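You operate a simulated robot arm through the tools that you are given. There is no shell and no other tool.

Carry out the task below with a simulated robot arm. There is one attempt and no reset: what you move stays moved.

JOB
Shut the blue lever and slacken all four branch nuts in numbered order.
Fine: use the ring spanner on the small table and put it back there.

It is judged by the outcome, as a careful person would: the job done as asked, and still so three seconds after it is handed in. It fails if anything else is knocked over, pushed out of place, dropped, spilled or broken.

ROBOT AND FRAMES
A 6-joint arm with a two-finger gripper, fixed in place. Base frame: the origin is on the floor under the middle of its stand, x ahead of it, y to its left, z up. Units: m, degrees, N and s.
It reaches about 1.298 m from its shoulder. Its first joint turns from -149.0 to 149.0 degrees. Payload 1.57 kg.
The TCP is the grasp point between the finger pads, 0.021 m short of the fingertips. In the tool frame z runs along the fingers and y along their closing line. The gripper opens to 0.07 m; its body begins 0.05 m behind the TCP.
Orientation is told as [roll, pitch, yaw] about the base's x, y, z axes, in that order, counted from this pose: with the fingers straight down and closing along the base's y, the tool's x points along the base's -x, its y along +y and its z along -z.

CONTROLS
- The arm moves only by the tool jog_arm. Its argument "deltas" is a list of rows, each a list of 3 entries, a list of its own where there are three numbers: the shift along the tool's x, y, z in units of 50 mm (1.0 is 50 mm), then the turn, a rotation vector about the tool's x, y, z in units of 8 degrees (1.0 is 8 degrees), then the opening, from 0 (shut) to 1 (fully open). In form: [[[x, y, z], [ax, ay, az], gripper], ...]. A call has 1 to 20 rows; each row shifts and turns the commanded pose from where the row before left it, along the tool's axes as they then stand. A call with a number of a shift or a turn outside -1 to 1 is refused whole. Each row takes 0.2 s and may step no farther than 0.05 m and 8.6 degrees from the row before; otherwise, or with a gripper value out of range, the whole call is refused. A pose out of reach is approached as far as the arm can. The call stops where the force on the tool passes 60 N (or 10 N more than at its start, if that is more) or the arm is blocked; 0.2 s more then pass. Each finger travels about 0.0648 m/s and halts on what it meets, pressing with about 30 N; the grip force reading is that of the motor and also rises with nothing between the fingers. The clock runs only during rows and for 0.2 s after the last one: add rows that do not move to give the fingers time. The reply holds the time, the measured pose of the TCP, the force on the tool along the base axes, the opening and the grip force, in the units named above and with some noise, with the torque about the TCP (base axes, N m) and any sound that the robot's microphone picked up, and new pictures: "pictures" is both (left out), scene, wrist or none.
- Cameras (640 x 400 px; columns grow to the right, rows downward): "scene" is fixed at [0.3989, -0.6515, 1.6373]; the picture's right is [0.98, -0.20, 0.00], its down [-0.10, -0.50, -0.86] and it looks along [0.17, 0.85, -0.50] (base axes); focal length 340 px, centre (320, 200). "wrist" rides on the gripper at [0.079, 0.004, -0.081] in the tool frame; the picture's right is [-0.05, 1.00, 0.00], its down [-0.67, -0.03, -0.74] and it looks along [-0.74, -0.04, 0.67] (tool axes); focal length 256 px, centre (320, 200). There is no depth. A picture from a camera that has moved, and an enlarged one, comes with that camera's place and axes in the base frame and with its lens.
- raise_lower(by): slides the trunk up (or, below 0, down) by that many m; the arm rides with it, the base frame stays. It gives what a move gives, with no picture.
- inspect(camera, box): a new picture of the part [left, top, right, bottom] of that camera's present view, enlarged. The clock stands still meanwhile.
- hand_in(): hands the job in; it is judged then, once.

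Places have to be worked out from the pictures, the camera data and where the tool is seen. Open the gripper and draw the arm clear of the work before you hand the job in, unless the task says otherwise.

The tools are called after "Request:" by a JSON object that holds its "api" and its "payload". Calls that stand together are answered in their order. jog_arm: Moves the arm, as the interface text tells. Its arguments: {"type":"object","properties":{"deltas":{"type":"array"},"pictures":{"type":"string","enum":["both","scene","wrist","none"]}},"required":["deltas"]} The other tools are called the same way: raise_lower (by) moves the trunk up or down; inspect (camera, box) takes an enlarged picture of a part of a camera's view; hand_in () hands the job in.

At the start:

```text
time: 0.0
tcp_pos: [0.3602, 0.5243, 1.1522]
orientation: [0.0, -0.1, 0.0]
force: [0.3, -0.5, 0.3]
torque: [0.0, -0.01, 0.02]
opening: 0.0698
grasp_force: 0.0
trunk travel left (down, up): [-0.834, 0.136]
```

scene: 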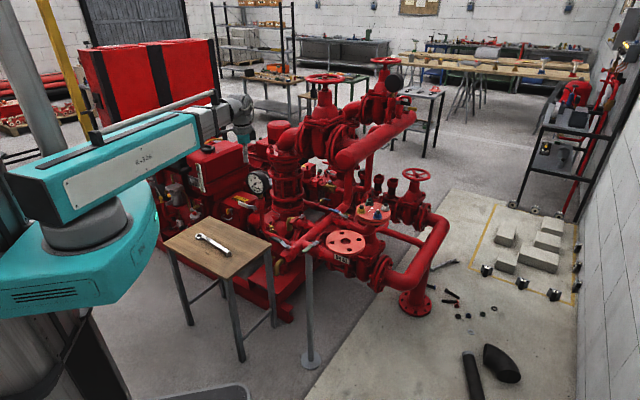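
wrist: 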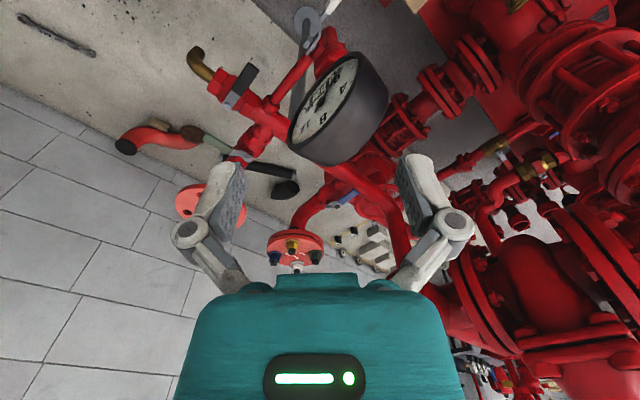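

The scene shows a pump skid with a small wooden table holding a spanner, and a flanged branch with coloured parts on it. I'll look closer at these areas before I move anything.

Request:
{"api": "inspect", "payload": {"camera": "scene", "box": [260, 160, 460, 290]}}

Request:
{"api": "inspect", "payload": {"camera": "scene", "box": [320, 195, 400, 245]}}

Request:
{"api": "inspect", "payload": {"camera": "scene", "box": [155, 200, 285, 280]}}

Request:
{"api": "inspect", "payload": {"camera": "wrist", "box": [160, 130, 400, 280]}}

```text
3.08 times, centred on (360, 225) of scene
camera zoom: at [0.3989, -0.6515, 1.6373], right [0.98, -0.2, 0.0], down [-0.1, -0.5, -0.86], along [0.17, 0.85, -0.5], focal length 1046 px, centre (197, 123)
```

zoom: 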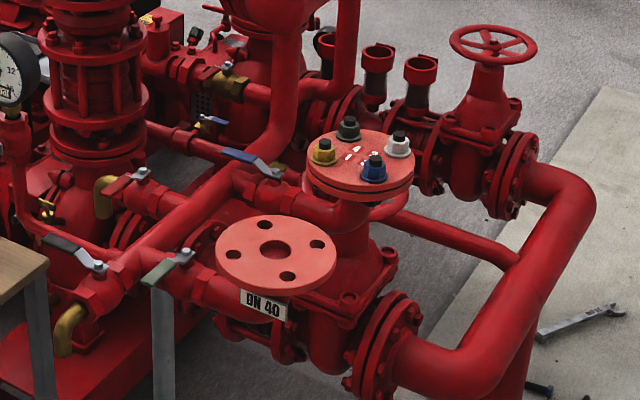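

```text
8.00 times, centred on (360, 220) of scene
camera zoom: at [0.3989, -0.6515, 1.6373], right [0.98, -0.2, 0.0], down [-0.1, -0.5, -0.86], along [0.17, 0.85, -0.5], focal length 2720 px, centre (0, 40)
```

zoom: 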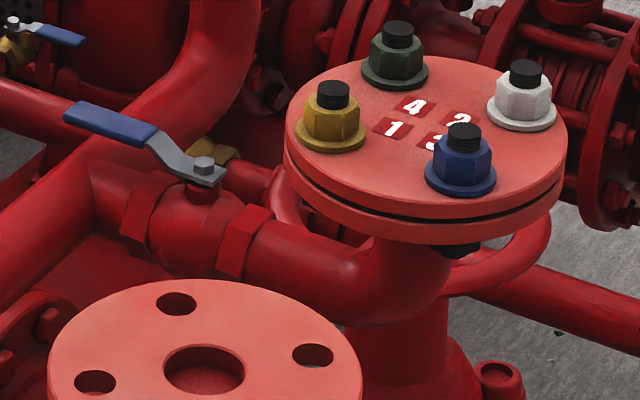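

```text
4.92 times, centred on (220, 240) of scene
camera zoom: at [0.3989, -0.6515, 1.6373], right [0.98, -0.2, 0.0], down [-0.1, -0.5, -0.86], along [0.17, 0.85, -0.5], focal length 1674 px, centre (812, 3)
```

zoom: 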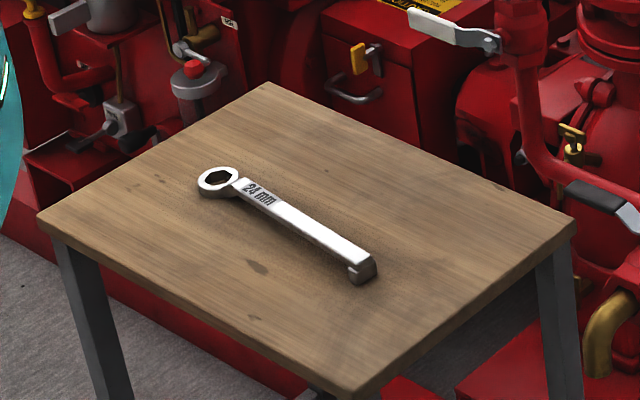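

```text
2.67 times, centred on (280, 205) of wrist
camera zoom: at [0.2818, 0.5295, 1.2324], right [0.05, 1.0, 0.0], down [0.67, -0.03, 0.75], along [0.74, -0.04, -0.67], focal length 683 px, centre (427, 187)
```

zoom: 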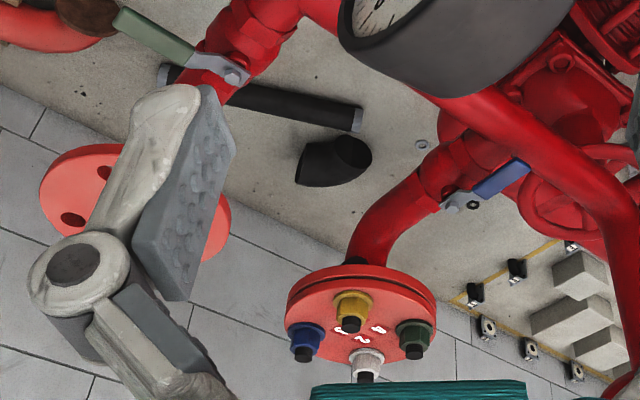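

I put the nut flange near [0.83, 0.44, 0.90], numbered yellow=1, white=2, blue=3, green=4. The spanner is on the small table, which I estimate is about 0.58 m high. I'll zoom in on the blue levers to make sure which one is meant and where its stops are.

Request:
{"api": "inspect", "payload": {"camera": "scene", "box": [310, 190, 360, 221]}}

Request:
{"api": "inspect", "payload": {"camera": "wrist", "box": [290, 160, 390, 222]}}

Request:
{"api": "inspect", "payload": {"camera": "scene", "box": [355, 195, 395, 220]}}

Request:
{"api": "inspect", "payload": {"camera": "wrist", "box": [255, 215, 335, 280]}}

Request:
{"api": "inspect", "payload": {"camera": "scene", "box": [190, 225, 240, 260]}}

```text
12.80 times, centred on (335, 206) of scene
camera zoom: at [0.3989, -0.6515, 1.6373], right [0.98, -0.2, 0.0], down [-0.1, -0.5, -0.86], along [0.17, 0.85, -0.5], focal length 4353 px, centre (128, 130)
```

zoom: 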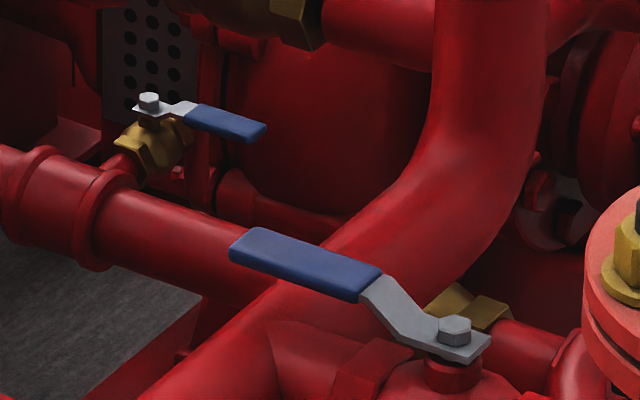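

```text
6.40 times, centred on (340, 191) of wrist
camera zoom: at [0.2818, 0.5295, 1.2324], right [0.05, 1.0, 0.0], down [0.67, -0.03, 0.75], along [0.74, -0.04, -0.67], focal length 1638 px, centre (192, 258)
```

zoom: 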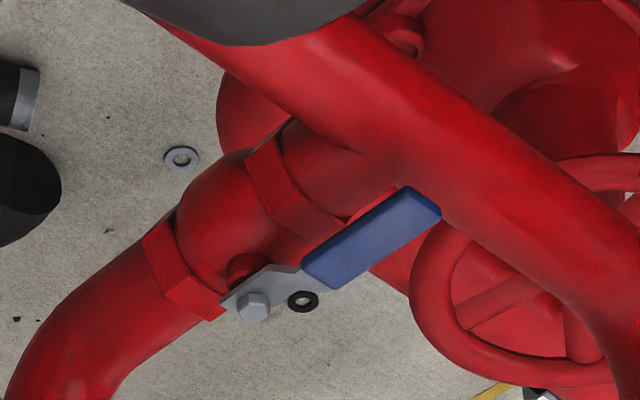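

```text
16.00 times, centred on (375, 208) of scene
camera zoom: at [0.3989, -0.6515, 1.6373], right [0.98, -0.2, 0.0], down [-0.1, -0.5, -0.86], along [0.17, 0.85, -0.5], focal length 5441 px, centre (-560, 80)
```

zoom: 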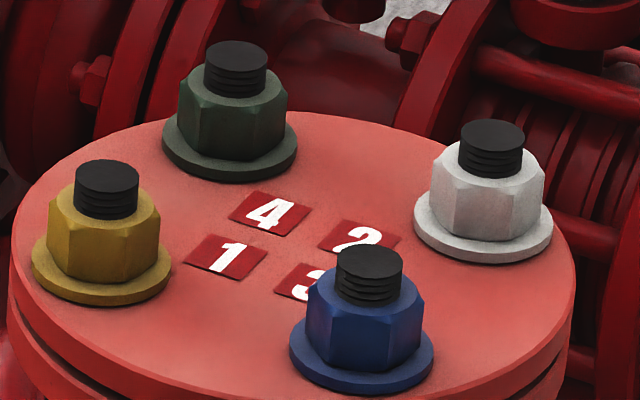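

```text
6.15 times, centred on (295, 248) of wrist
camera zoom: at [0.2818, 0.5295, 1.2324], right [0.05, 1.0, 0.0], down [0.67, -0.03, 0.75], along [0.74, -0.04, -0.67], focal length 1575 px, centre (474, -92)
```

zoom: 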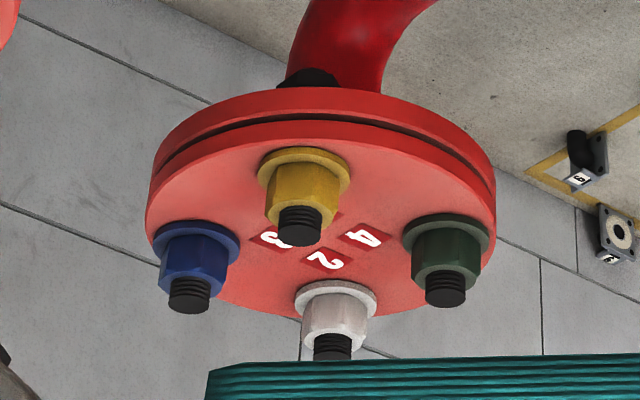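

```text
11.43 times, centred on (215, 242) of scene
camera zoom: at [0.3989, -0.6515, 1.6373], right [0.98, -0.2, 0.0], down [-0.1, -0.5, -0.86], along [0.17, 0.85, -0.5], focal length 3886 px, centre (1520, -286)
```

zoom: 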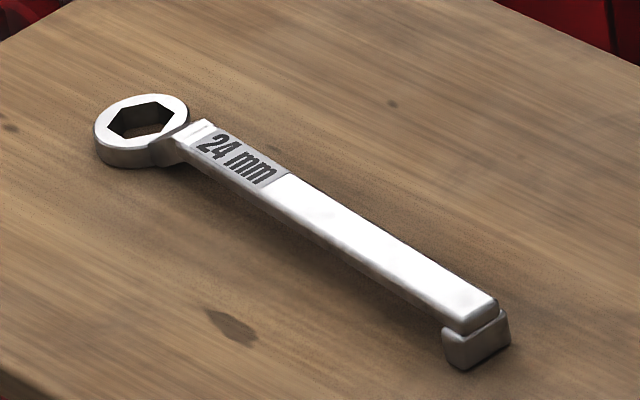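

I've worked out positions from both cameras:
- **Nuts:** they sit on a 0.05 m radius around (0.834, 0.440), with stud tops near z = 0.943. 1 is at -x, 2 at +x, 3 at -y and 4 at +y.
- **Branch lever:** the pivot is near (0.746, 0.528, 0.85) and the tip near (0.685, 0.585). It lies along its pipe, so it is open. The brass blue valve behind it looks crosswise already.

The gauge is just below the gripper, so I'll go up first and then forward for a better look.

Request:
{"api": "jog_arm", "payload": {"deltas": [[[0, 0, -1], [0, 0, 0], 1], [[0, 0, -1], [0, 0, 0], 1], [[-1, 0, 0], [0, 0, 0], 1], [[-1, 0, 0], [0, 0, 0], 1], [[-0.6, -0.5, 0], [0, 0, 0], 1]], "pictures": "both"}}

```text
time: 1.2
tcp_pos: [0.4919, 0.4972, 1.1532]
orientation: [0.0, 0.1, 0.0]
force: [0.1, -0.5, -0.7]
torque: [-0.01, 0.01, 0.01]
opening: 0.0699
grasp_force: 0.0
out of reach, approached as far as the arm can: row 1, 2
trunk travel left (down, up): [-0.834, 0.136]
camera wrist: at [0.4124, 0.5019, 1.2326], right [0.05, 1.0, 0.0], down [0.67, -0.04, 0.75], along [0.74, -0.04, -0.67], focal length 256 px, centre (320, 200)
```

scene: 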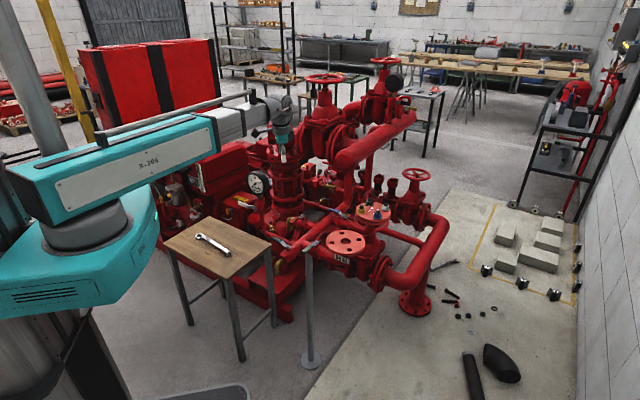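
wrist: 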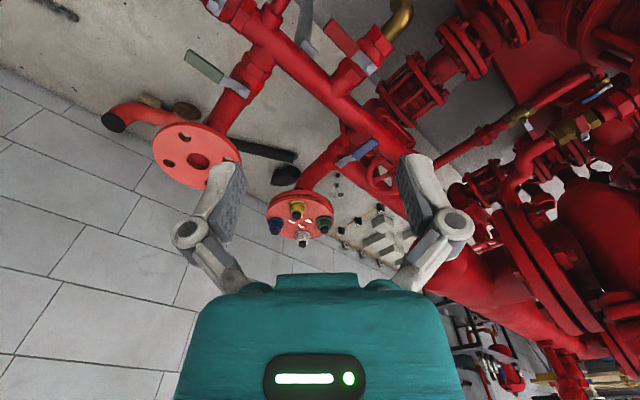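

The arm can't go up on its own, so vertical moves will have to come from the trunk. The new wrist view shows the lever and branch from closer, so I'll zoom in.

Request:
{"api": "inspect", "payload": {"camera": "wrist", "box": [240, 80, 420, 260]}}

Request:
{"api": "inspect", "payload": {"camera": "wrist", "box": [320, 120, 400, 180]}}

Request:
{"api": "inspect", "payload": {"camera": "wrist", "box": [260, 180, 345, 250]}}

Request:
{"api": "inspect", "payload": {"camera": "wrist", "box": [440, 60, 640, 200]}}

Request:
{"api": "inspect", "payload": {"camera": "scene", "box": [180, 60, 440, 220]}}

```text
2.22 times, centred on (330, 170) of wrist
camera zoom: at [0.4124, 0.5019, 1.2326], right [0.05, 1.0, 0.0], down [0.67, -0.04, 0.75], along [0.74, -0.04, -0.67], focal length 569 px, centre (298, 267)
```

zoom: 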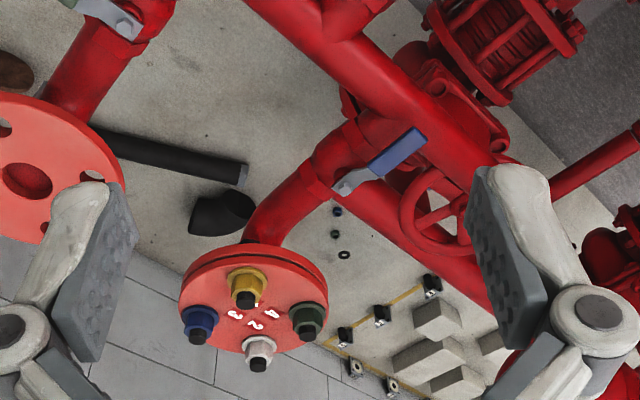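

```text
6.67 times, centred on (360, 150) of wrist
camera zoom: at [0.4124, 0.5019, 1.2326], right [0.05, 1.0, 0.0], down [0.67, -0.04, 0.75], along [0.74, -0.04, -0.67], focal length 1707 px, centre (53, 533)
```

zoom: 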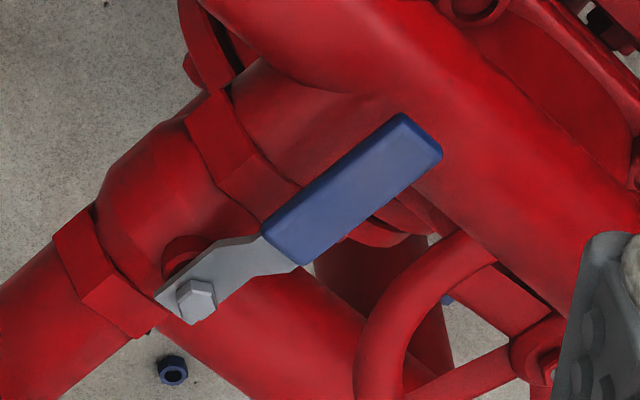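

```text
5.71 times, centred on (302, 215) of wrist
camera zoom: at [0.4124, 0.5019, 1.2326], right [0.05, 1.0, 0.0], down [0.67, -0.04, 0.75], along [0.74, -0.04, -0.67], focal length 1463 px, centre (420, 114)
```

zoom: 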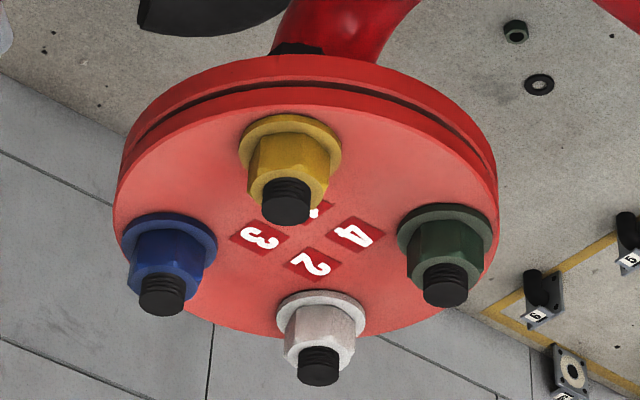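

```text
2.86 times, centred on (540, 130) of wrist
camera zoom: at [0.4124, 0.5019, 1.2326], right [0.05, 1.0, 0.0], down [0.67, -0.04, 0.75], along [0.74, -0.04, -0.67], focal length 731 px, centre (-309, 400)
```

zoom: 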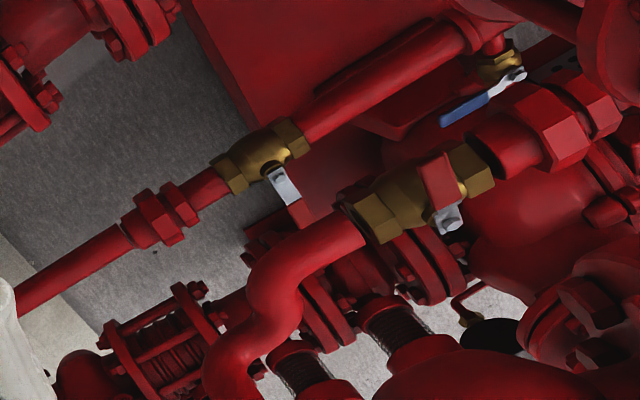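

```text
2.46 times, centred on (310, 140) of scene
camera zoom: at [0.3989, -0.6515, 1.6373], right [0.98, -0.2, 0.0], down [-0.1, -0.5, -0.86], along [0.17, 0.85, -0.5], focal length 837 px, centre (345, 348)
```

zoom: 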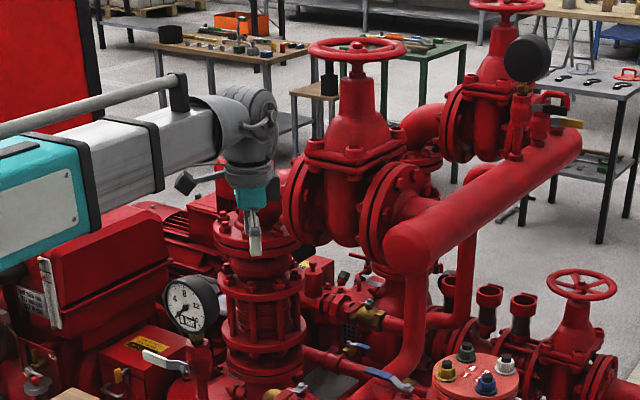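

The manifold pipe end looks to be near (0.77, 0.66, 1.04), close to the lever. I'll move forward and lower the trunk a little to look at the lever's pivot and the surrounding clearances.

Request:
{"api": "jog_arm", "payload": {"deltas": [[[-1, 0, 0], [0, 0, 0], 0.5], [[-1, -0.5, 0], [0, 0, 0], 0], [[0, 0, 0], [0, 0, 0], 0], [[0, 0, 0], [0, 0, 0], 0]], "pictures": "both"}}

Request:
{"api": "inspect", "payload": {"camera": "wrist", "box": [280, 0, 480, 125]}}

Request:
{"api": "inspect", "payload": {"camera": "wrist", "box": [220, 60, 420, 185]}}

```text
refused: row 2 steps farther than a row can; nothing moved
```

```text
3.20 times, centred on (380, 62) of wrist
camera zoom: at [0.4124, 0.5019, 1.2326], right [0.05, 1.0, 0.0], down [0.67, -0.04, 0.75], along [0.74, -0.04, -0.67], focal length 819 px, centre (128, 640)
```

zoom: 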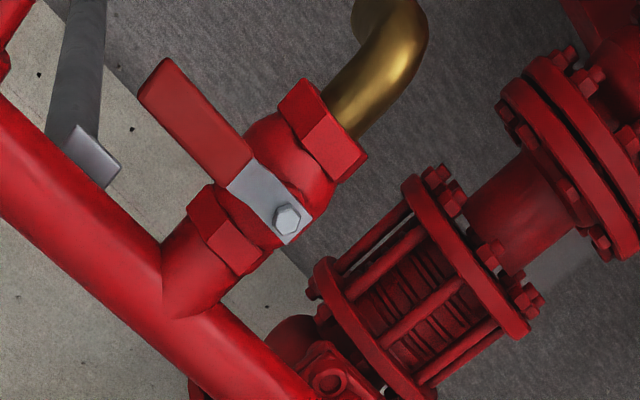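

```text
3.20 times, centred on (320, 122) of wrist
camera zoom: at [0.4124, 0.5019, 1.2326], right [0.05, 1.0, 0.0], down [0.67, -0.04, 0.75], along [0.74, -0.04, -0.67], focal length 819 px, centre (320, 448)
```

zoom: 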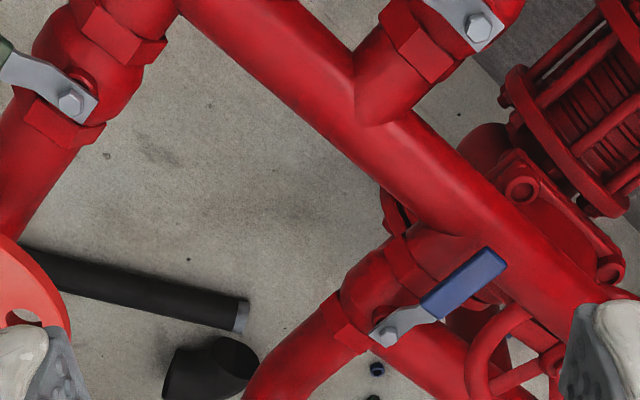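

Row 2 was longer than a single step allows, so I'll split it up. The green and red levers, both crosswise, point toward the robot side. I want a closer look at the blue lever's pivot for stops.

Request:
{"api": "jog_arm", "payload": {"deltas": [[[-1, 0, 0], [0, 0, 0], 0.5], [[-0.9, 0, 0], [0, 0, 0], 0], [[0, -0.6, 0], [0, 0, 0], 0], [[0, 0, 0], [0, 0, 0], 0]], "pictures": "both"}}

Request:
{"api": "raise_lower", "payload": {"by": -0.06}}

Request:
{"api": "inspect", "payload": {"camera": "wrist", "box": [240, 0, 560, 200]}}

Request:
{"api": "inspect", "payload": {"camera": "wrist", "box": [340, 70, 480, 160]}}

```text
time: 2.2
tcp_pos: [0.5872, 0.4648, 1.1529]
orientation: [0.0, 0.0, 0.1]
force: [-0.7, -1.3, 0.4]
torque: [0.0, -0.01, 0.03]
opening: 0.0003
grasp_force: 27.8
out of reach, approached as far as the arm can: row 3
trunk travel left (down, up): [-0.834, 0.136]
camera wrist: at [0.509, 0.4704, 1.2325], right [0.05, 1.0, 0.0], down [0.67, -0.04, 0.75], along [0.74, -0.04, -0.67], focal length 256 px, centre (320, 200)
```

scene: 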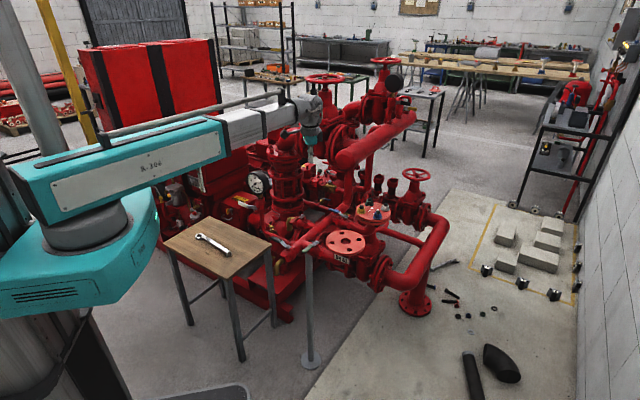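
wrist: 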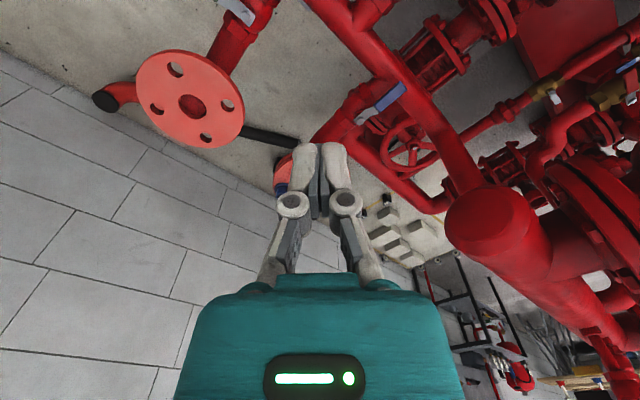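

```text
time: 3.2
tcp_pos: [0.5877, 0.4663, 1.0931]
orientation: [0.0, 0.0, 0.0]
force: [-0.5, -0.6, -0.7]
torque: [-0.01, 0.01, 0.0]
opening: 0.0001
grasp_force: 28.1
trunk travel left (down, up): [-0.774, 0.196]
```

```text
2.00 times, centred on (400, 100) of wrist
camera zoom: at [0.5084, 0.4704, 1.1728], right [0.05, 1.0, 0.0], down [0.67, -0.04, 0.75], along [0.74, -0.04, -0.67], focal length 512 px, centre (160, 400)
```

zoom: 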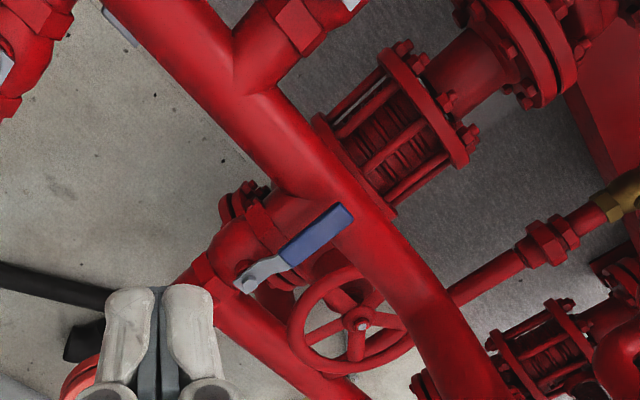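

```text
4.44 times, centred on (410, 115) of wrist
camera zoom: at [0.5084, 0.4704, 1.1728], right [0.05, 1.0, 0.0], down [0.67, -0.04, 0.75], along [0.74, -0.04, -0.67], focal length 1138 px, centre (-80, 578)
```

zoom: 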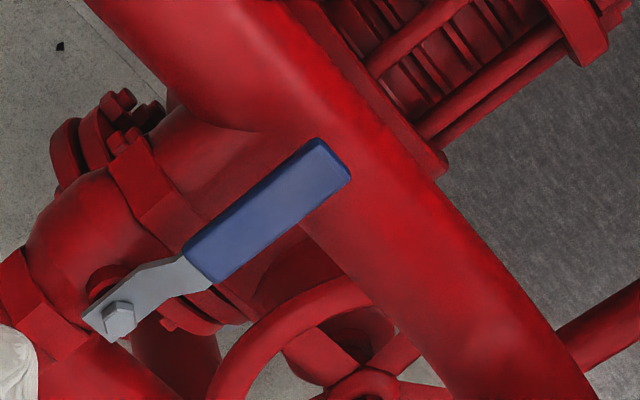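

The wrist view shows the manifold end cap near (0.77, 0.66, 1.03), so a vertical hand would come close to it. I'll yaw the hand 45° to face along the lever's swing and lean it back about 24°, and then look at the lever again.

Request:
{"api": "jog_arm", "payload": {"deltas": [[[0, 0, 0.2], [0, 0, -0.9375], 0], [[0, 0, 0.2], [0, 0, -0.9375], 0], [[0, 0, 0], [0, 0, -0.9375], 0], [[0, 0, 0], [0, 0, -0.9375], 0], [[0, 0, 0], [0, 0, -0.9375], 0], [[0, 0, 0], [0, 0, -0.9375], 0], [[0, 0, 0], [0, -1, 0], 0], [[0, 0, 0], [0, -1, 0], 0], [[0, 0, 0], [0, -1, 0], 0]], "pictures": "both"}}

```text
time: 5.2
tcp_pos: [0.5874, 0.4648, 1.1106]
orientation: [0.0, -24.2, 45.0]
force: [0.0, -0.3, -0.1]
torque: [0.04, 0.02, 0.01]
opening: 0.0
grasp_force: 28.7
out of reach, approached as far as the arm can: row 1, 2, 8, 9
trunk travel left (down, up): [-0.774, 0.196]
camera wrist: at [0.5099, 0.3941, 1.1498], right [-0.67, 0.74, 0.02], down [0.24, 0.19, 0.95], along [0.7, 0.65, -0.3], focal length 256 px, centre (320, 200)
```

scene: 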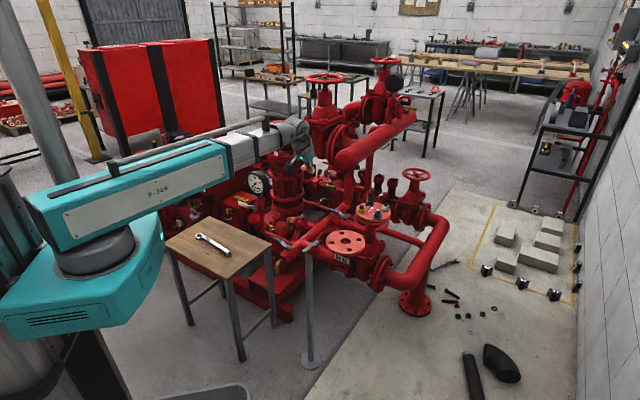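
wrist: 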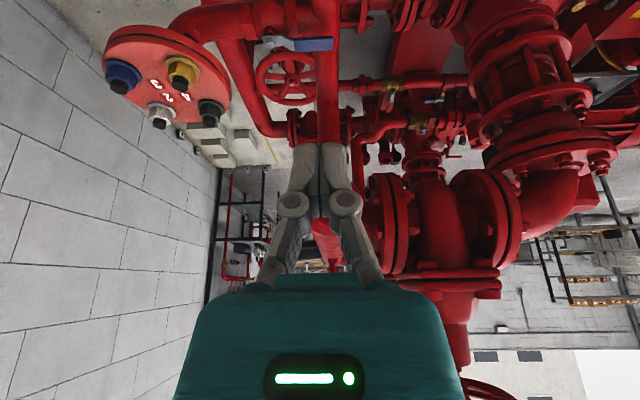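

The arm seems to move only in the horizontal plane, with all height coming from the trunk. The hand is now yawed 45° and leaned 24°. At this height I'll move to just past the lever on its (+x,+y) side, so the fingertip ends near (0.732, 0.584) and clear of the manifold face.

Request:
{"api": "jog_arm", "payload": {"deltas": [[[-0.812, -0.092, 0.365], [0, 0, 0], 0], [[-0.812, -0.092, 0.365], [0, 0, 0], 0], [[-0.812, -0.092, 0.365], [0, 0, 0], 0], [[-0.812, -0.092, 0.365], [0, 0, 0], 0]], "pictures": "both"}}

```text
time: 6.2
tcp_pos: [0.7277, 0.581, 1.108]
orientation: [-0.1, -24.1, 45.0]
force: [-0.2, 0.4, -0.2]
torque: [0.0, -0.02, 0.01]
opening: 0.0001
grasp_force: 28.4
trunk travel left (down, up): [-0.774, 0.196]
camera wrist: at [0.6499, 0.5101, 1.1489], right [-0.67, 0.74, 0.02], down [0.24, 0.19, 0.95], along [0.7, 0.64, -0.31], focal length 256 px, centre (320, 200)
```

scene: 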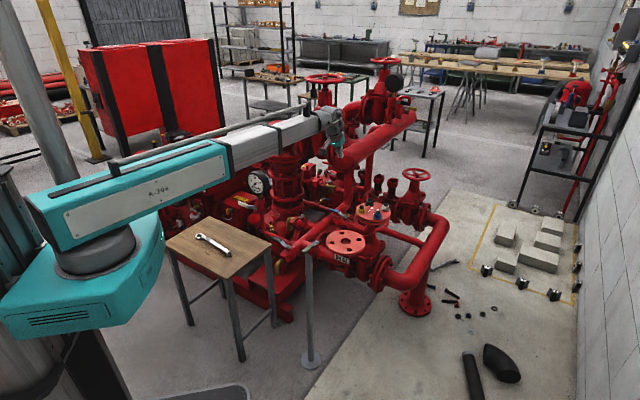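
wrist: 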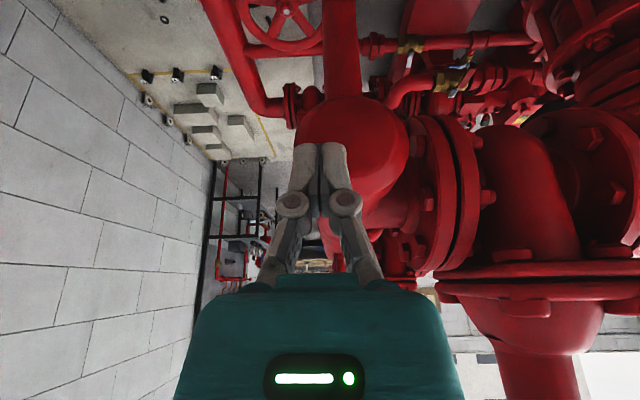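

The end cap shows just beyond the fingertips, at about (0.775, 0.667, 1.03) with a radius near 0.05. I'll lean back another 8° and shift about 5 mm away from it, then lower in stages.

Request:
{"api": "jog_arm", "payload": {"deltas": [[[0.1, 0, -0.04], [0, -0.5, 0], 0], [[0, 0, 0], [0, -0.5, 0], 0]], "pictures": "none"}}

Request:
{"api": "raise_lower", "payload": {"by": -0.1}}

Request:
{"api": "jog_arm", "payload": {"deltas": [[[0, 0, 0], [0, 0, 0], 0]], "pictures": "both"}}

```text
time: 6.8
tcp_pos: [0.7227, 0.5751, 1.1212]
orientation: [-0.1, -32.0, 44.9]
force: [0.7, -0.1, -0.7]
torque: [0.02, -0.02, 0.0]
opening: 0.0
grasp_force: 28.1
out of reach, approached as far as the arm can: row 1, 2
trunk travel left (down, up): [-0.774, 0.196]
```

```text
time: 8.1
tcp_pos: [0.722, 0.5755, 1.0218]
orientation: [0.0, -32.0, 45.0]
force: [0.0, -0.4, -0.1]
torque: [0.0, 0.02, -0.01]
opening: 0.0
grasp_force: 28.1
trunk travel left (down, up): [-0.674, 0.296]
```

```text
time: 8.5
tcp_pos: [0.7232, 0.5761, 1.0205]
orientation: [0.0, -32.0, 45.0]
force: [-0.1, -0.7, 0.1]
torque: [0.03, 0.01, 0.02]
opening: 0.0
grasp_force: 28.9
trunk travel left (down, up): [-0.674, 0.296]
camera wrist: at [0.6419, 0.5012, 1.0467], right [-0.67, 0.74, 0.03], down [0.14, 0.1, 0.98], along [0.72, 0.67, -0.17], focal length 256 px, centre (320, 200)
```

scene: 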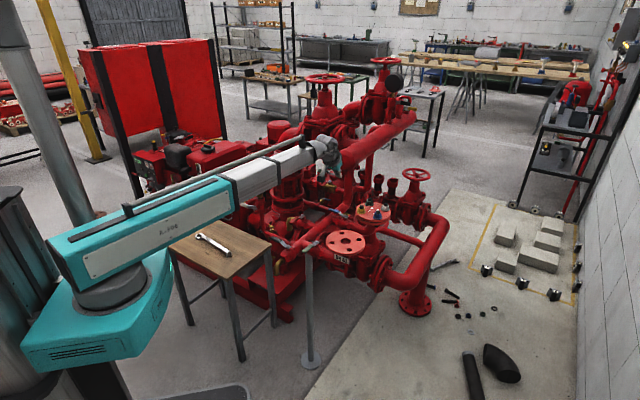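
wrist: 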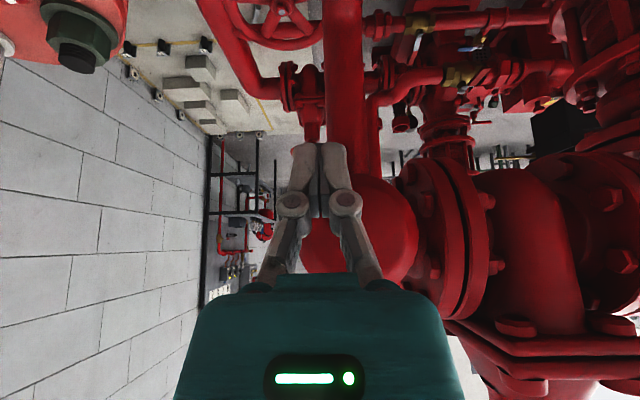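

The tip has passed the cap with clearance. I'll lower another 0.09 m, which keeps the tip above the lever, and look again.

Request:
{"api": "raise_lower", "payload": {"by": -0.09}}

Request:
{"api": "jog_arm", "payload": {"deltas": [[[0, 0, 0], [0, 0, 0], 0]], "pictures": "both"}}

Request:
{"api": "inspect", "payload": {"camera": "scene", "box": [290, 150, 390, 225]}}

```text
time: 9.8
tcp_pos: [0.7225, 0.5755, 0.9311]
orientation: [-0.1, -32.0, 45.0]
force: [0.4, -0.2, 0.5]
torque: [0.0, -0.01, 0.03]
opening: 0.0
grasp_force: 28.2
trunk travel left (down, up): [-0.584, 0.386]
```

```text
time: 10.2
tcp_pos: [0.7231, 0.5747, 0.9308]
orientation: [0.0, -31.9, 45.1]
force: [0.1, -0.3, 0.6]
torque: [0.0, -0.01, -0.02]
opening: 0.0
grasp_force: 29.1
trunk travel left (down, up): [-0.584, 0.386]
camera wrist: at [0.642, 0.5012, 0.9567], right [-0.67, 0.74, 0.03], down [0.14, 0.1, 0.98], along [0.72, 0.67, -0.17], focal length 256 px, centre (320, 200)
```

scene: 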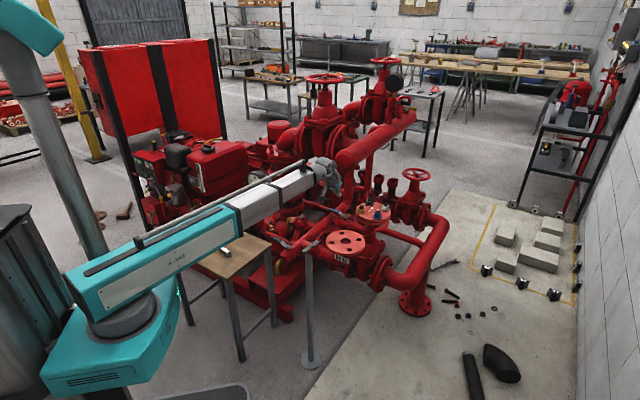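
wrist: 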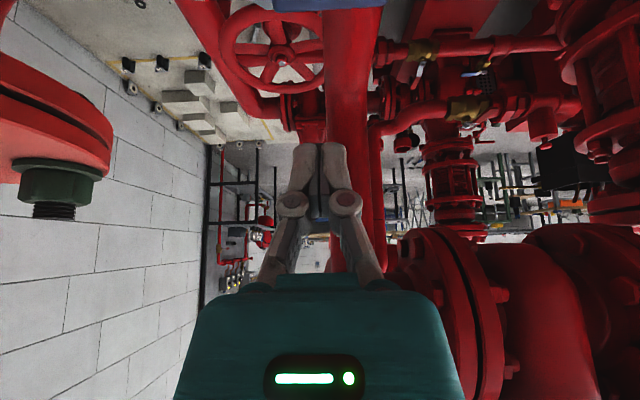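

```text
5.33 times, centred on (340, 188) of scene
camera zoom: at [0.3989, -0.6515, 1.6373], right [0.98, -0.2, 0.0], down [-0.1, -0.5, -0.86], along [0.17, 0.85, -0.5], focal length 1814 px, centre (213, 267)
```

zoom: 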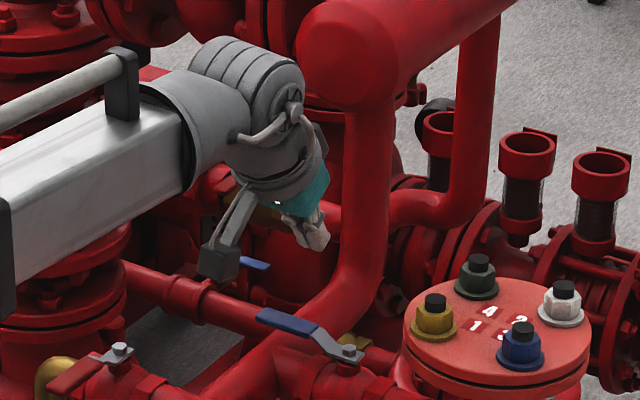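

The fingertip is now behind the lever, on its +h side (h is the 45° heading). With the lean, the finger could land on the handle's edge on the way down. So I'll shift 14 mm further out and lower until the tip is at about z = 0.84.

Request:
{"api": "jog_arm", "payload": {"deltas": [[[-0.237, 0, 0.148], [0, 0, 0], 0], [[0, 0, 0], [0, 0, 0], 0]], "pictures": "none"}}

Request:
{"api": "raise_lower", "payload": {"by": -0.05}}

Request:
{"api": "raise_lower", "payload": {"by": -0.022}}

Request:
{"api": "jog_arm", "payload": {"deltas": [[[0, 0, 0], [0, 0, 0], 0]], "pictures": "both"}}

Request:
{"api": "inspect", "payload": {"camera": "scene", "box": [310, 175, 370, 220]}}

```text
time: 10.8
tcp_pos: [0.7324, 0.5854, 0.9305]
orientation: [0.0, -32.0, 45.0]
force: [-1.0, -0.8, -0.4]
torque: [-0.01, -0.02, -0.01]
opening: 0.0
grasp_force: 28.3
trunk travel left (down, up): [-0.584, 0.386]
```

```text
time: 11.7
tcp_pos: [0.7315, 0.5855, 0.8809]
orientation: [0.0, -31.9, 44.9]
force: [-0.3, 0.3, 0.4]
torque: [-0.02, -0.02, 0.01]
opening: 0.0003
grasp_force: 29.1
trunk travel left (down, up): [-0.534, 0.436]
```

```text
time: 12.4
tcp_pos: [0.7318, 0.5861, 0.8591]
orientation: [0.1, -32.0, 44.9]
force: [0.0, -0.3, -0.1]
torque: [-0.01, 0.0, 0.04]
opening: 0.0
grasp_force: 28.7
trunk travel left (down, up): [-0.512, 0.458]
```

```text
time: 12.8
tcp_pos: [0.7315, 0.5854, 0.8587]
orientation: [0.0, -32.0, 45.0]
force: [0.7, 0.0, 0.2]
torque: [0.01, -0.03, 0.01]
opening: 0.0
grasp_force: 28.7
trunk travel left (down, up): [-0.512, 0.458]
camera wrist: at [0.6514, 0.5111, 0.8846], right [-0.67, 0.74, 0.03], down [0.14, 0.1, 0.98], along [0.72, 0.67, -0.17], focal length 256 px, centre (320, 200)
```

scene: 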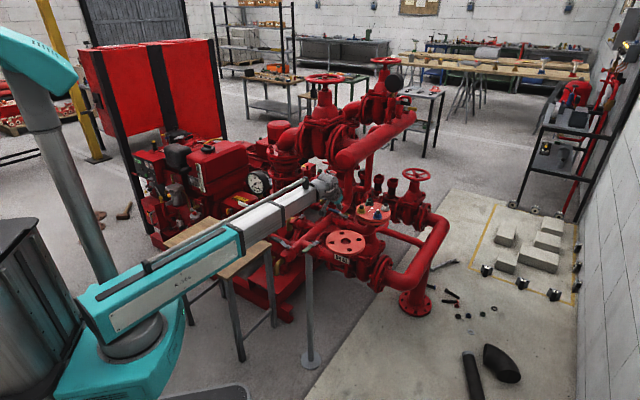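
wrist: 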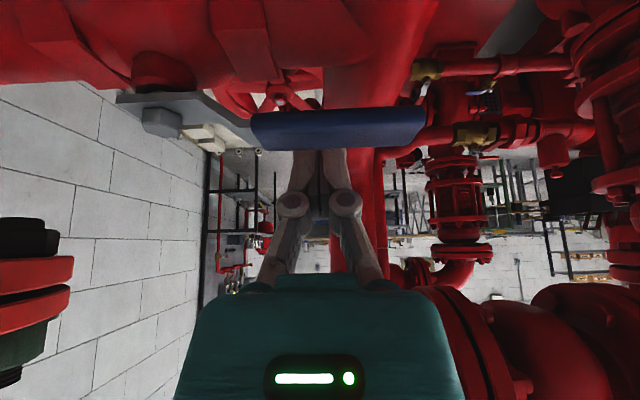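

```text
8.89 times, centred on (340, 198) of scene
camera zoom: at [0.3989, -0.6515, 1.6373], right [0.98, -0.2, 0.0], down [-0.1, -0.5, -0.86], along [0.17, 0.85, -0.5], focal length 3023 px, centre (142, 222)
```

zoom: 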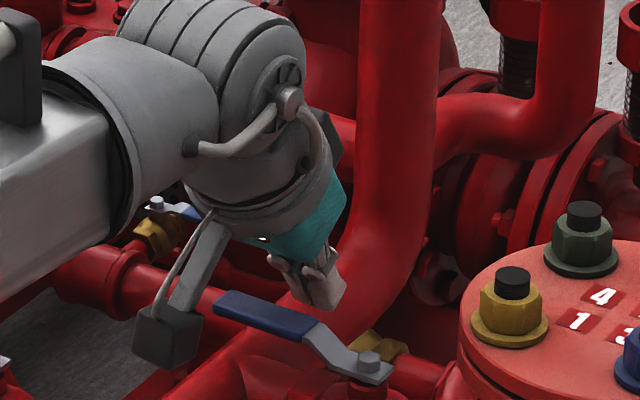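

The wrist view shows the fingertips just behind the blue handle, with no contact force. I'll lower 6 mm more and then pull gently toward -h to see whether the lever moves this way.

Request:
{"api": "raise_lower", "payload": {"by": -0.006}}

Request:
{"api": "jog_arm", "payload": {"deltas": [[[0.085, 0, -0.053], [0, 0, 0], 0], [[0.085, 0, -0.053], [0, 0, 0], 0], [[0.085, 0, -0.053], [0, 0, 0], 0], [[0.085, 0, -0.053], [0, 0, 0], 0]], "pictures": "wrist"}}

```text
time: 13.3
tcp_pos: [0.7331, 0.5868, 0.8539]
orientation: [-0.1, -32.0, 44.9]
force: [0.1, 0.2, -0.8]
torque: [0.04, 0.02, -0.02]
opening: 0.0
grasp_force: 28.6
trunk travel left (down, up): [-0.506, 0.464]
```

```text
time: 14.3
tcp_pos: [0.718, 0.572, 0.854]
orientation: [0.0, -32.0, 44.9]
force: [3.0, 5.8, 3.8]
torque: [-0.03, -0.02, 0.04]
opening: 0.0
grasp_force: 28.5
trunk travel left (down, up): [-0.506, 0.464]
camera wrist: at [0.6378, 0.498, 0.8786], right [-0.67, 0.74, 0.03], down [0.14, 0.1, 0.98], along [0.72, 0.67, -0.17], focal length 256 px, centre (320, 200)
```

wrist: 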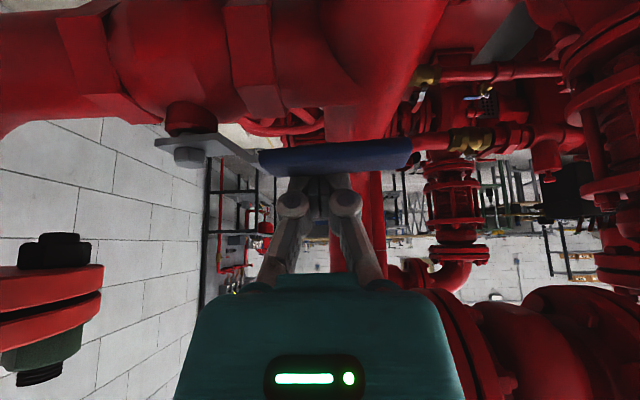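

Light contact, about 7 N. I'll keep pulling in small steps to see if the lever turns.

Request:
{"api": "jog_arm", "payload": {"deltas": [[[0.085, 0, -0.053], [0, 0, 0], 0], [[0.085, 0, -0.053], [0, 0, 0], 0], [[0.085, 0, -0.053], [0, 0, 0], 0]], "pictures": "both"}}

Request:
{"api": "inspect", "payload": {"camera": "scene", "box": [310, 175, 370, 220]}}

```text
time: 15.1
tcp_pos: [0.7086, 0.5622, 0.853]
orientation: [-0.1, -32.0, 45.0]
force: [4.1, 4.3, 5.0]
torque: [-0.08, 0.0, 0.05]
opening: 0.0003
grasp_force: 28.4
trunk travel left (down, up): [-0.506, 0.464]
camera wrist: at [0.6275, 0.4864, 0.8787], right [-0.67, 0.74, 0.03], down [0.14, 0.1, 0.98], along [0.72, 0.67, -0.17], focal length 256 px, centre (320, 200)
```

scene: 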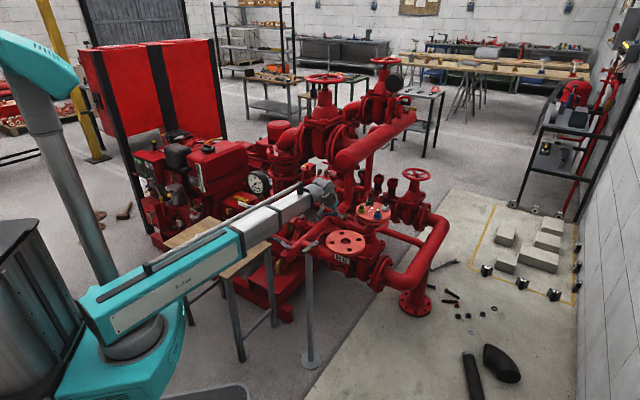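
wrist: 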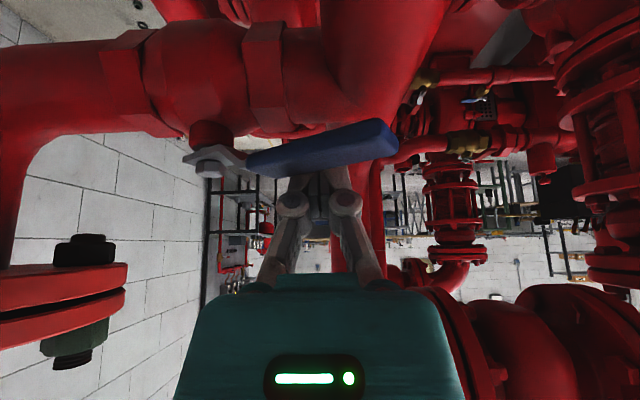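

```text
8.89 times, centred on (340, 198) of scene
camera zoom: at [0.3989, -0.6515, 1.6373], right [0.98, -0.2, 0.0], down [-0.1, -0.5, -0.86], along [0.17, 0.85, -0.5], focal length 3023 px, centre (142, 222)
```

zoom: 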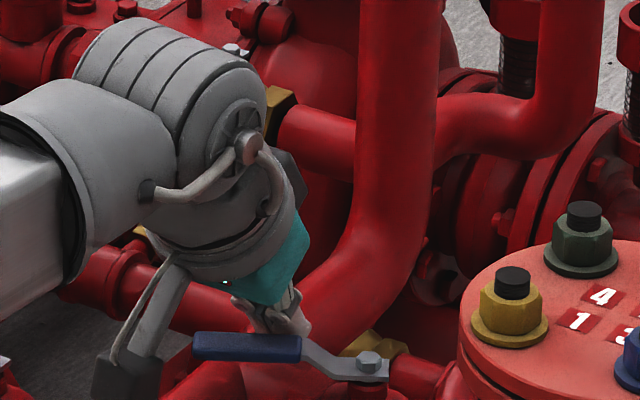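

The lever is turning counter-clockwise, about 20° so far, with around 7 N. I'll follow the arc around the pivot with small steps.

Request:
{"api": "jog_arm", "payload": {"deltas": [[[0.1127, 0.003, -0.0705], [0, 0, 0], 0], [[0.1127, 0.003, -0.0705], [0, 0, 0], 0], [[0.1097, -0.029, -0.0686], [0, 0, 0], 0], [[0.1097, -0.029, -0.0686], [0, 0, 0], 0], [[0.1, -0.0615, -0.0626], [0, 0, 0], 0], [[0.1, -0.0615, -0.0626], [0, 0, 0], 0]], "pictures": "both"}}

Request:
{"api": "inspect", "payload": {"camera": "scene", "box": [310, 175, 370, 220]}}

```text
time: 16.5
tcp_pos: [0.6861, 0.5271, 0.8527]
orientation: [0.1, -32.0, 45.0]
force: [-0.2, 2.7, 0.1]
torque: [-0.02, 0.0, -0.01]
opening: 0.0
grasp_force: 28.3
trunk travel left (down, up): [-0.506, 0.464]
camera wrist: at [0.6061, 0.4531, 0.8787], right [-0.67, 0.74, 0.03], down [0.15, 0.1, 0.98], along [0.72, 0.67, -0.17], focal length 256 px, centre (320, 200)
```

scene: 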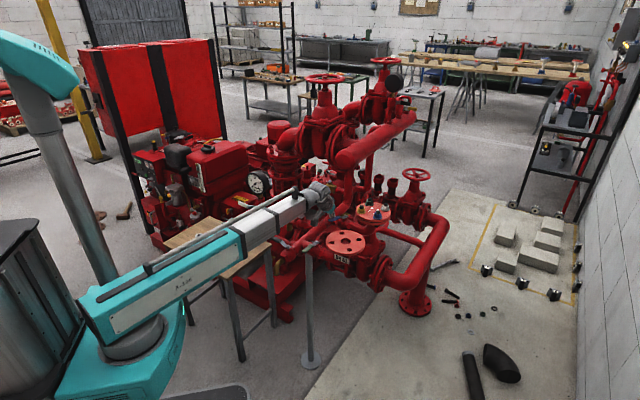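
wrist: 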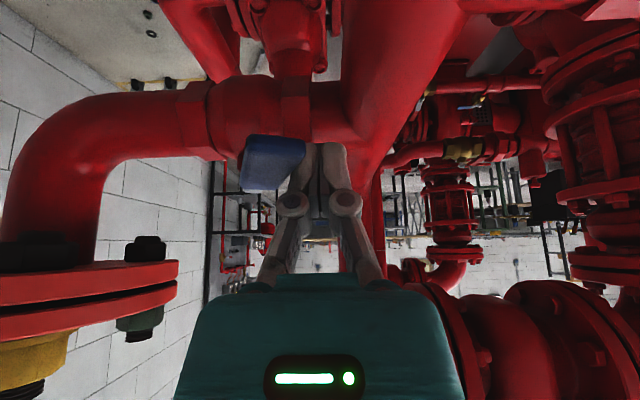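

```text
8.89 times, centred on (340, 198) of scene
camera zoom: at [0.3989, -0.6515, 1.6373], right [0.98, -0.2, 0.0], down [-0.1, -0.5, -0.86], along [0.17, 0.85, -0.5], focal length 3023 px, centre (142, 222)
```

zoom: 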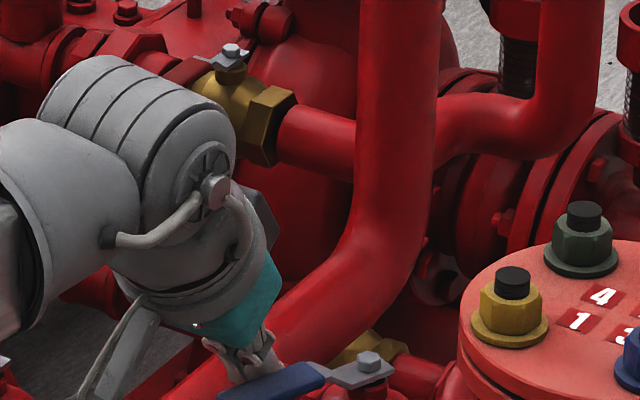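

The lever is now at roughly 65–70° of its turn. I'll continue the arc in small steps until it reaches its stop.

Request:
{"api": "jog_arm", "payload": {"deltas": [[[0.0757, -0.118, -0.0474], [0, 0, 0], 0], [[0.0757, -0.118, -0.0474], [0, 0, 0], 0], [[0.0757, -0.118, -0.0474], [0, 0, 0], 0]], "pictures": "both"}}

Request:
{"api": "inspect", "payload": {"camera": "scene", "box": [300, 185, 370, 235]}}

```text
time: 17.3
tcp_pos: [0.6906, 0.5064, 0.8524]
orientation: [-0.1, -32.0, 45.1]
force: [-0.7, 1.7, 1.2]
torque: [-0.04, 0.02, 0.04]
opening: 0.0001
grasp_force: 28.8
trunk travel left (down, up): [-0.506, 0.464]
camera wrist: at [0.6093, 0.4307, 0.8788], right [-0.67, 0.74, 0.03], down [0.15, 0.1, 0.98], along [0.72, 0.67, -0.17], focal length 256 px, centre (320, 200)
```

scene: 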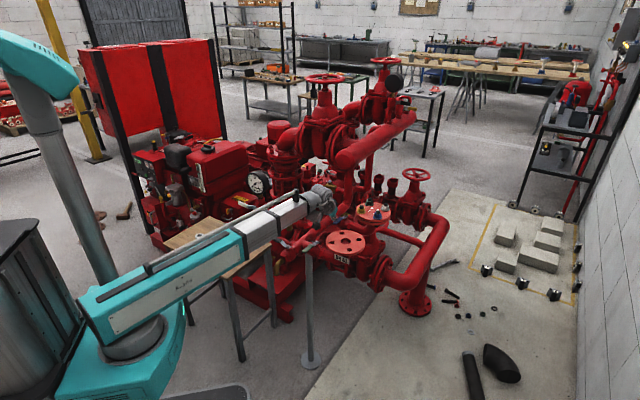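
wrist: 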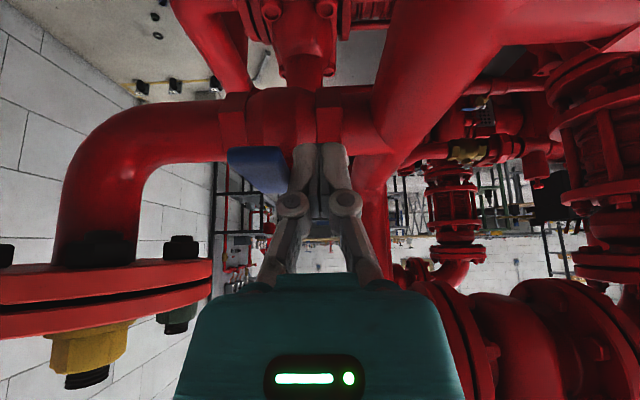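

```text
8.00 times, centred on (335, 210) of scene
camera zoom: at [0.3989, -0.6515, 1.6373], right [0.98, -0.2, 0.0], down [-0.1, -0.5, -0.86], along [0.17, 0.85, -0.5], focal length 2720 px, centre (200, 120)
```

zoom: 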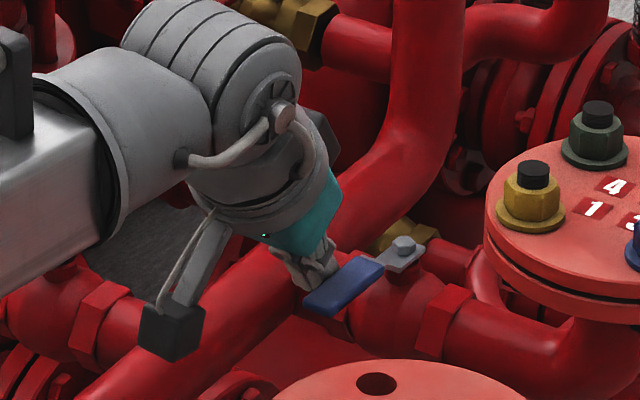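

The lever looks about perpendicular to its pipe, but the force is still low. I'll nudge a little further to see whether it's on its stop.

Request:
{"api": "jog_arm", "payload": {"deltas": [[[0, -0.08, 0], [0, 0, 0], 0], [[0, -0.08, 0], [0, 0, 0], 0]], "pictures": "wrist"}}

Request:
{"api": "inspect", "payload": {"camera": "scene", "box": [300, 185, 370, 235]}}

```text
time: 17.9
tcp_pos: [0.6927, 0.5033, 0.8547]
orientation: [0.3, -31.9, 45.2]
force: [-21.9, 17.0, -3.5]
torque: [-0.01, 0.06, -0.01]
opening: 0.0
grasp_force: 28.8
trunk travel left (down, up): [-0.506, 0.464]
camera wrist: at [0.6118, 0.4279, 0.8791], right [-0.68, 0.74, 0.03], down [0.15, 0.1, 0.98], along [0.72, 0.67, -0.17], focal length 256 px, centre (320, 200)
```

wrist: 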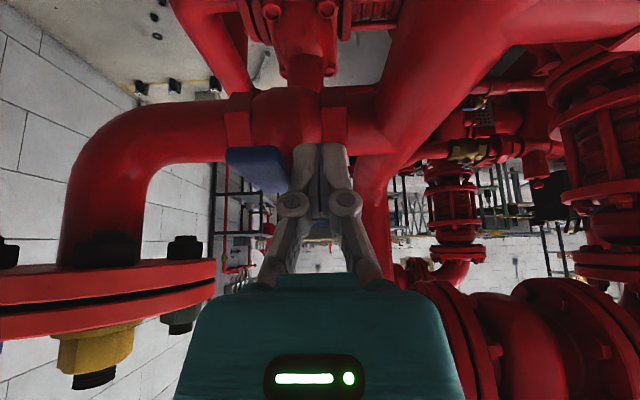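

```text
8.00 times, centred on (335, 210) of scene
camera zoom: at [0.3989, -0.6515, 1.6373], right [0.98, -0.2, 0.0], down [-0.1, -0.5, -0.86], along [0.17, 0.85, -0.5], focal length 2720 px, centre (200, 120)
```

zoom: 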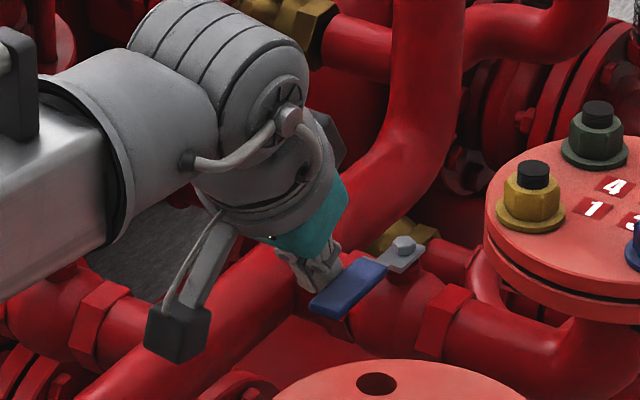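

The force jumped to about 28 N against the motion, so the lever is on its stop, at 90° and crosswise to the pipe. That's shut. I'll back the finger off sideways and check the lever stays put, then rise clear.

Request:
{"api": "jog_arm", "payload": {"deltas": [[[0, 0.14, 0], [0, 0, 0], 0], [[0, 0.14, 0], [0, 0, 0], 0], [[0, 0, 0], [0, 0, 0], 0]], "pictures": "none"}}

Request:
{"api": "raise_lower", "payload": {"by": 0.2}}

Request:
{"api": "inspect", "payload": {"camera": "scene", "box": [300, 185, 370, 235]}}

```text
time: 18.7
tcp_pos: [0.6869, 0.5103, 0.8523]
orientation: [-0.1, -32.0, 45.0]
force: [0.4, -0.1, -0.8]
torque: [0.02, -0.02, 0.03]
opening: 0.0
grasp_force: 28.7
trunk travel left (down, up): [-0.506, 0.464]
```

```text
time: 20.9
tcp_pos: [0.6864, 0.5101, 1.0532]
orientation: [0.0, -32.0, 45.0]
force: [-0.4, -0.3, 0.9]
torque: [0.02, -0.01, 0.02]
opening: 0.0002
grasp_force: 28.3
trunk travel left (down, up): [-0.706, 0.264]
```

```text
8.00 times, centred on (335, 210) of scene
camera zoom: at [0.3989, -0.6515, 1.6373], right [0.98, -0.2, 0.0], down [-0.1, -0.5, -0.86], along [0.17, 0.85, -0.5], focal length 2720 px, centre (200, 120)
```

zoom: 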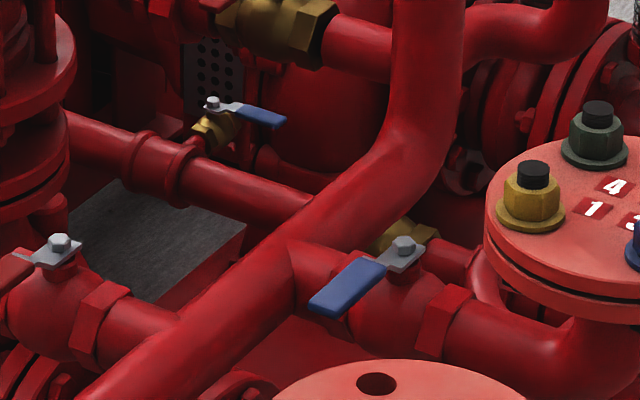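

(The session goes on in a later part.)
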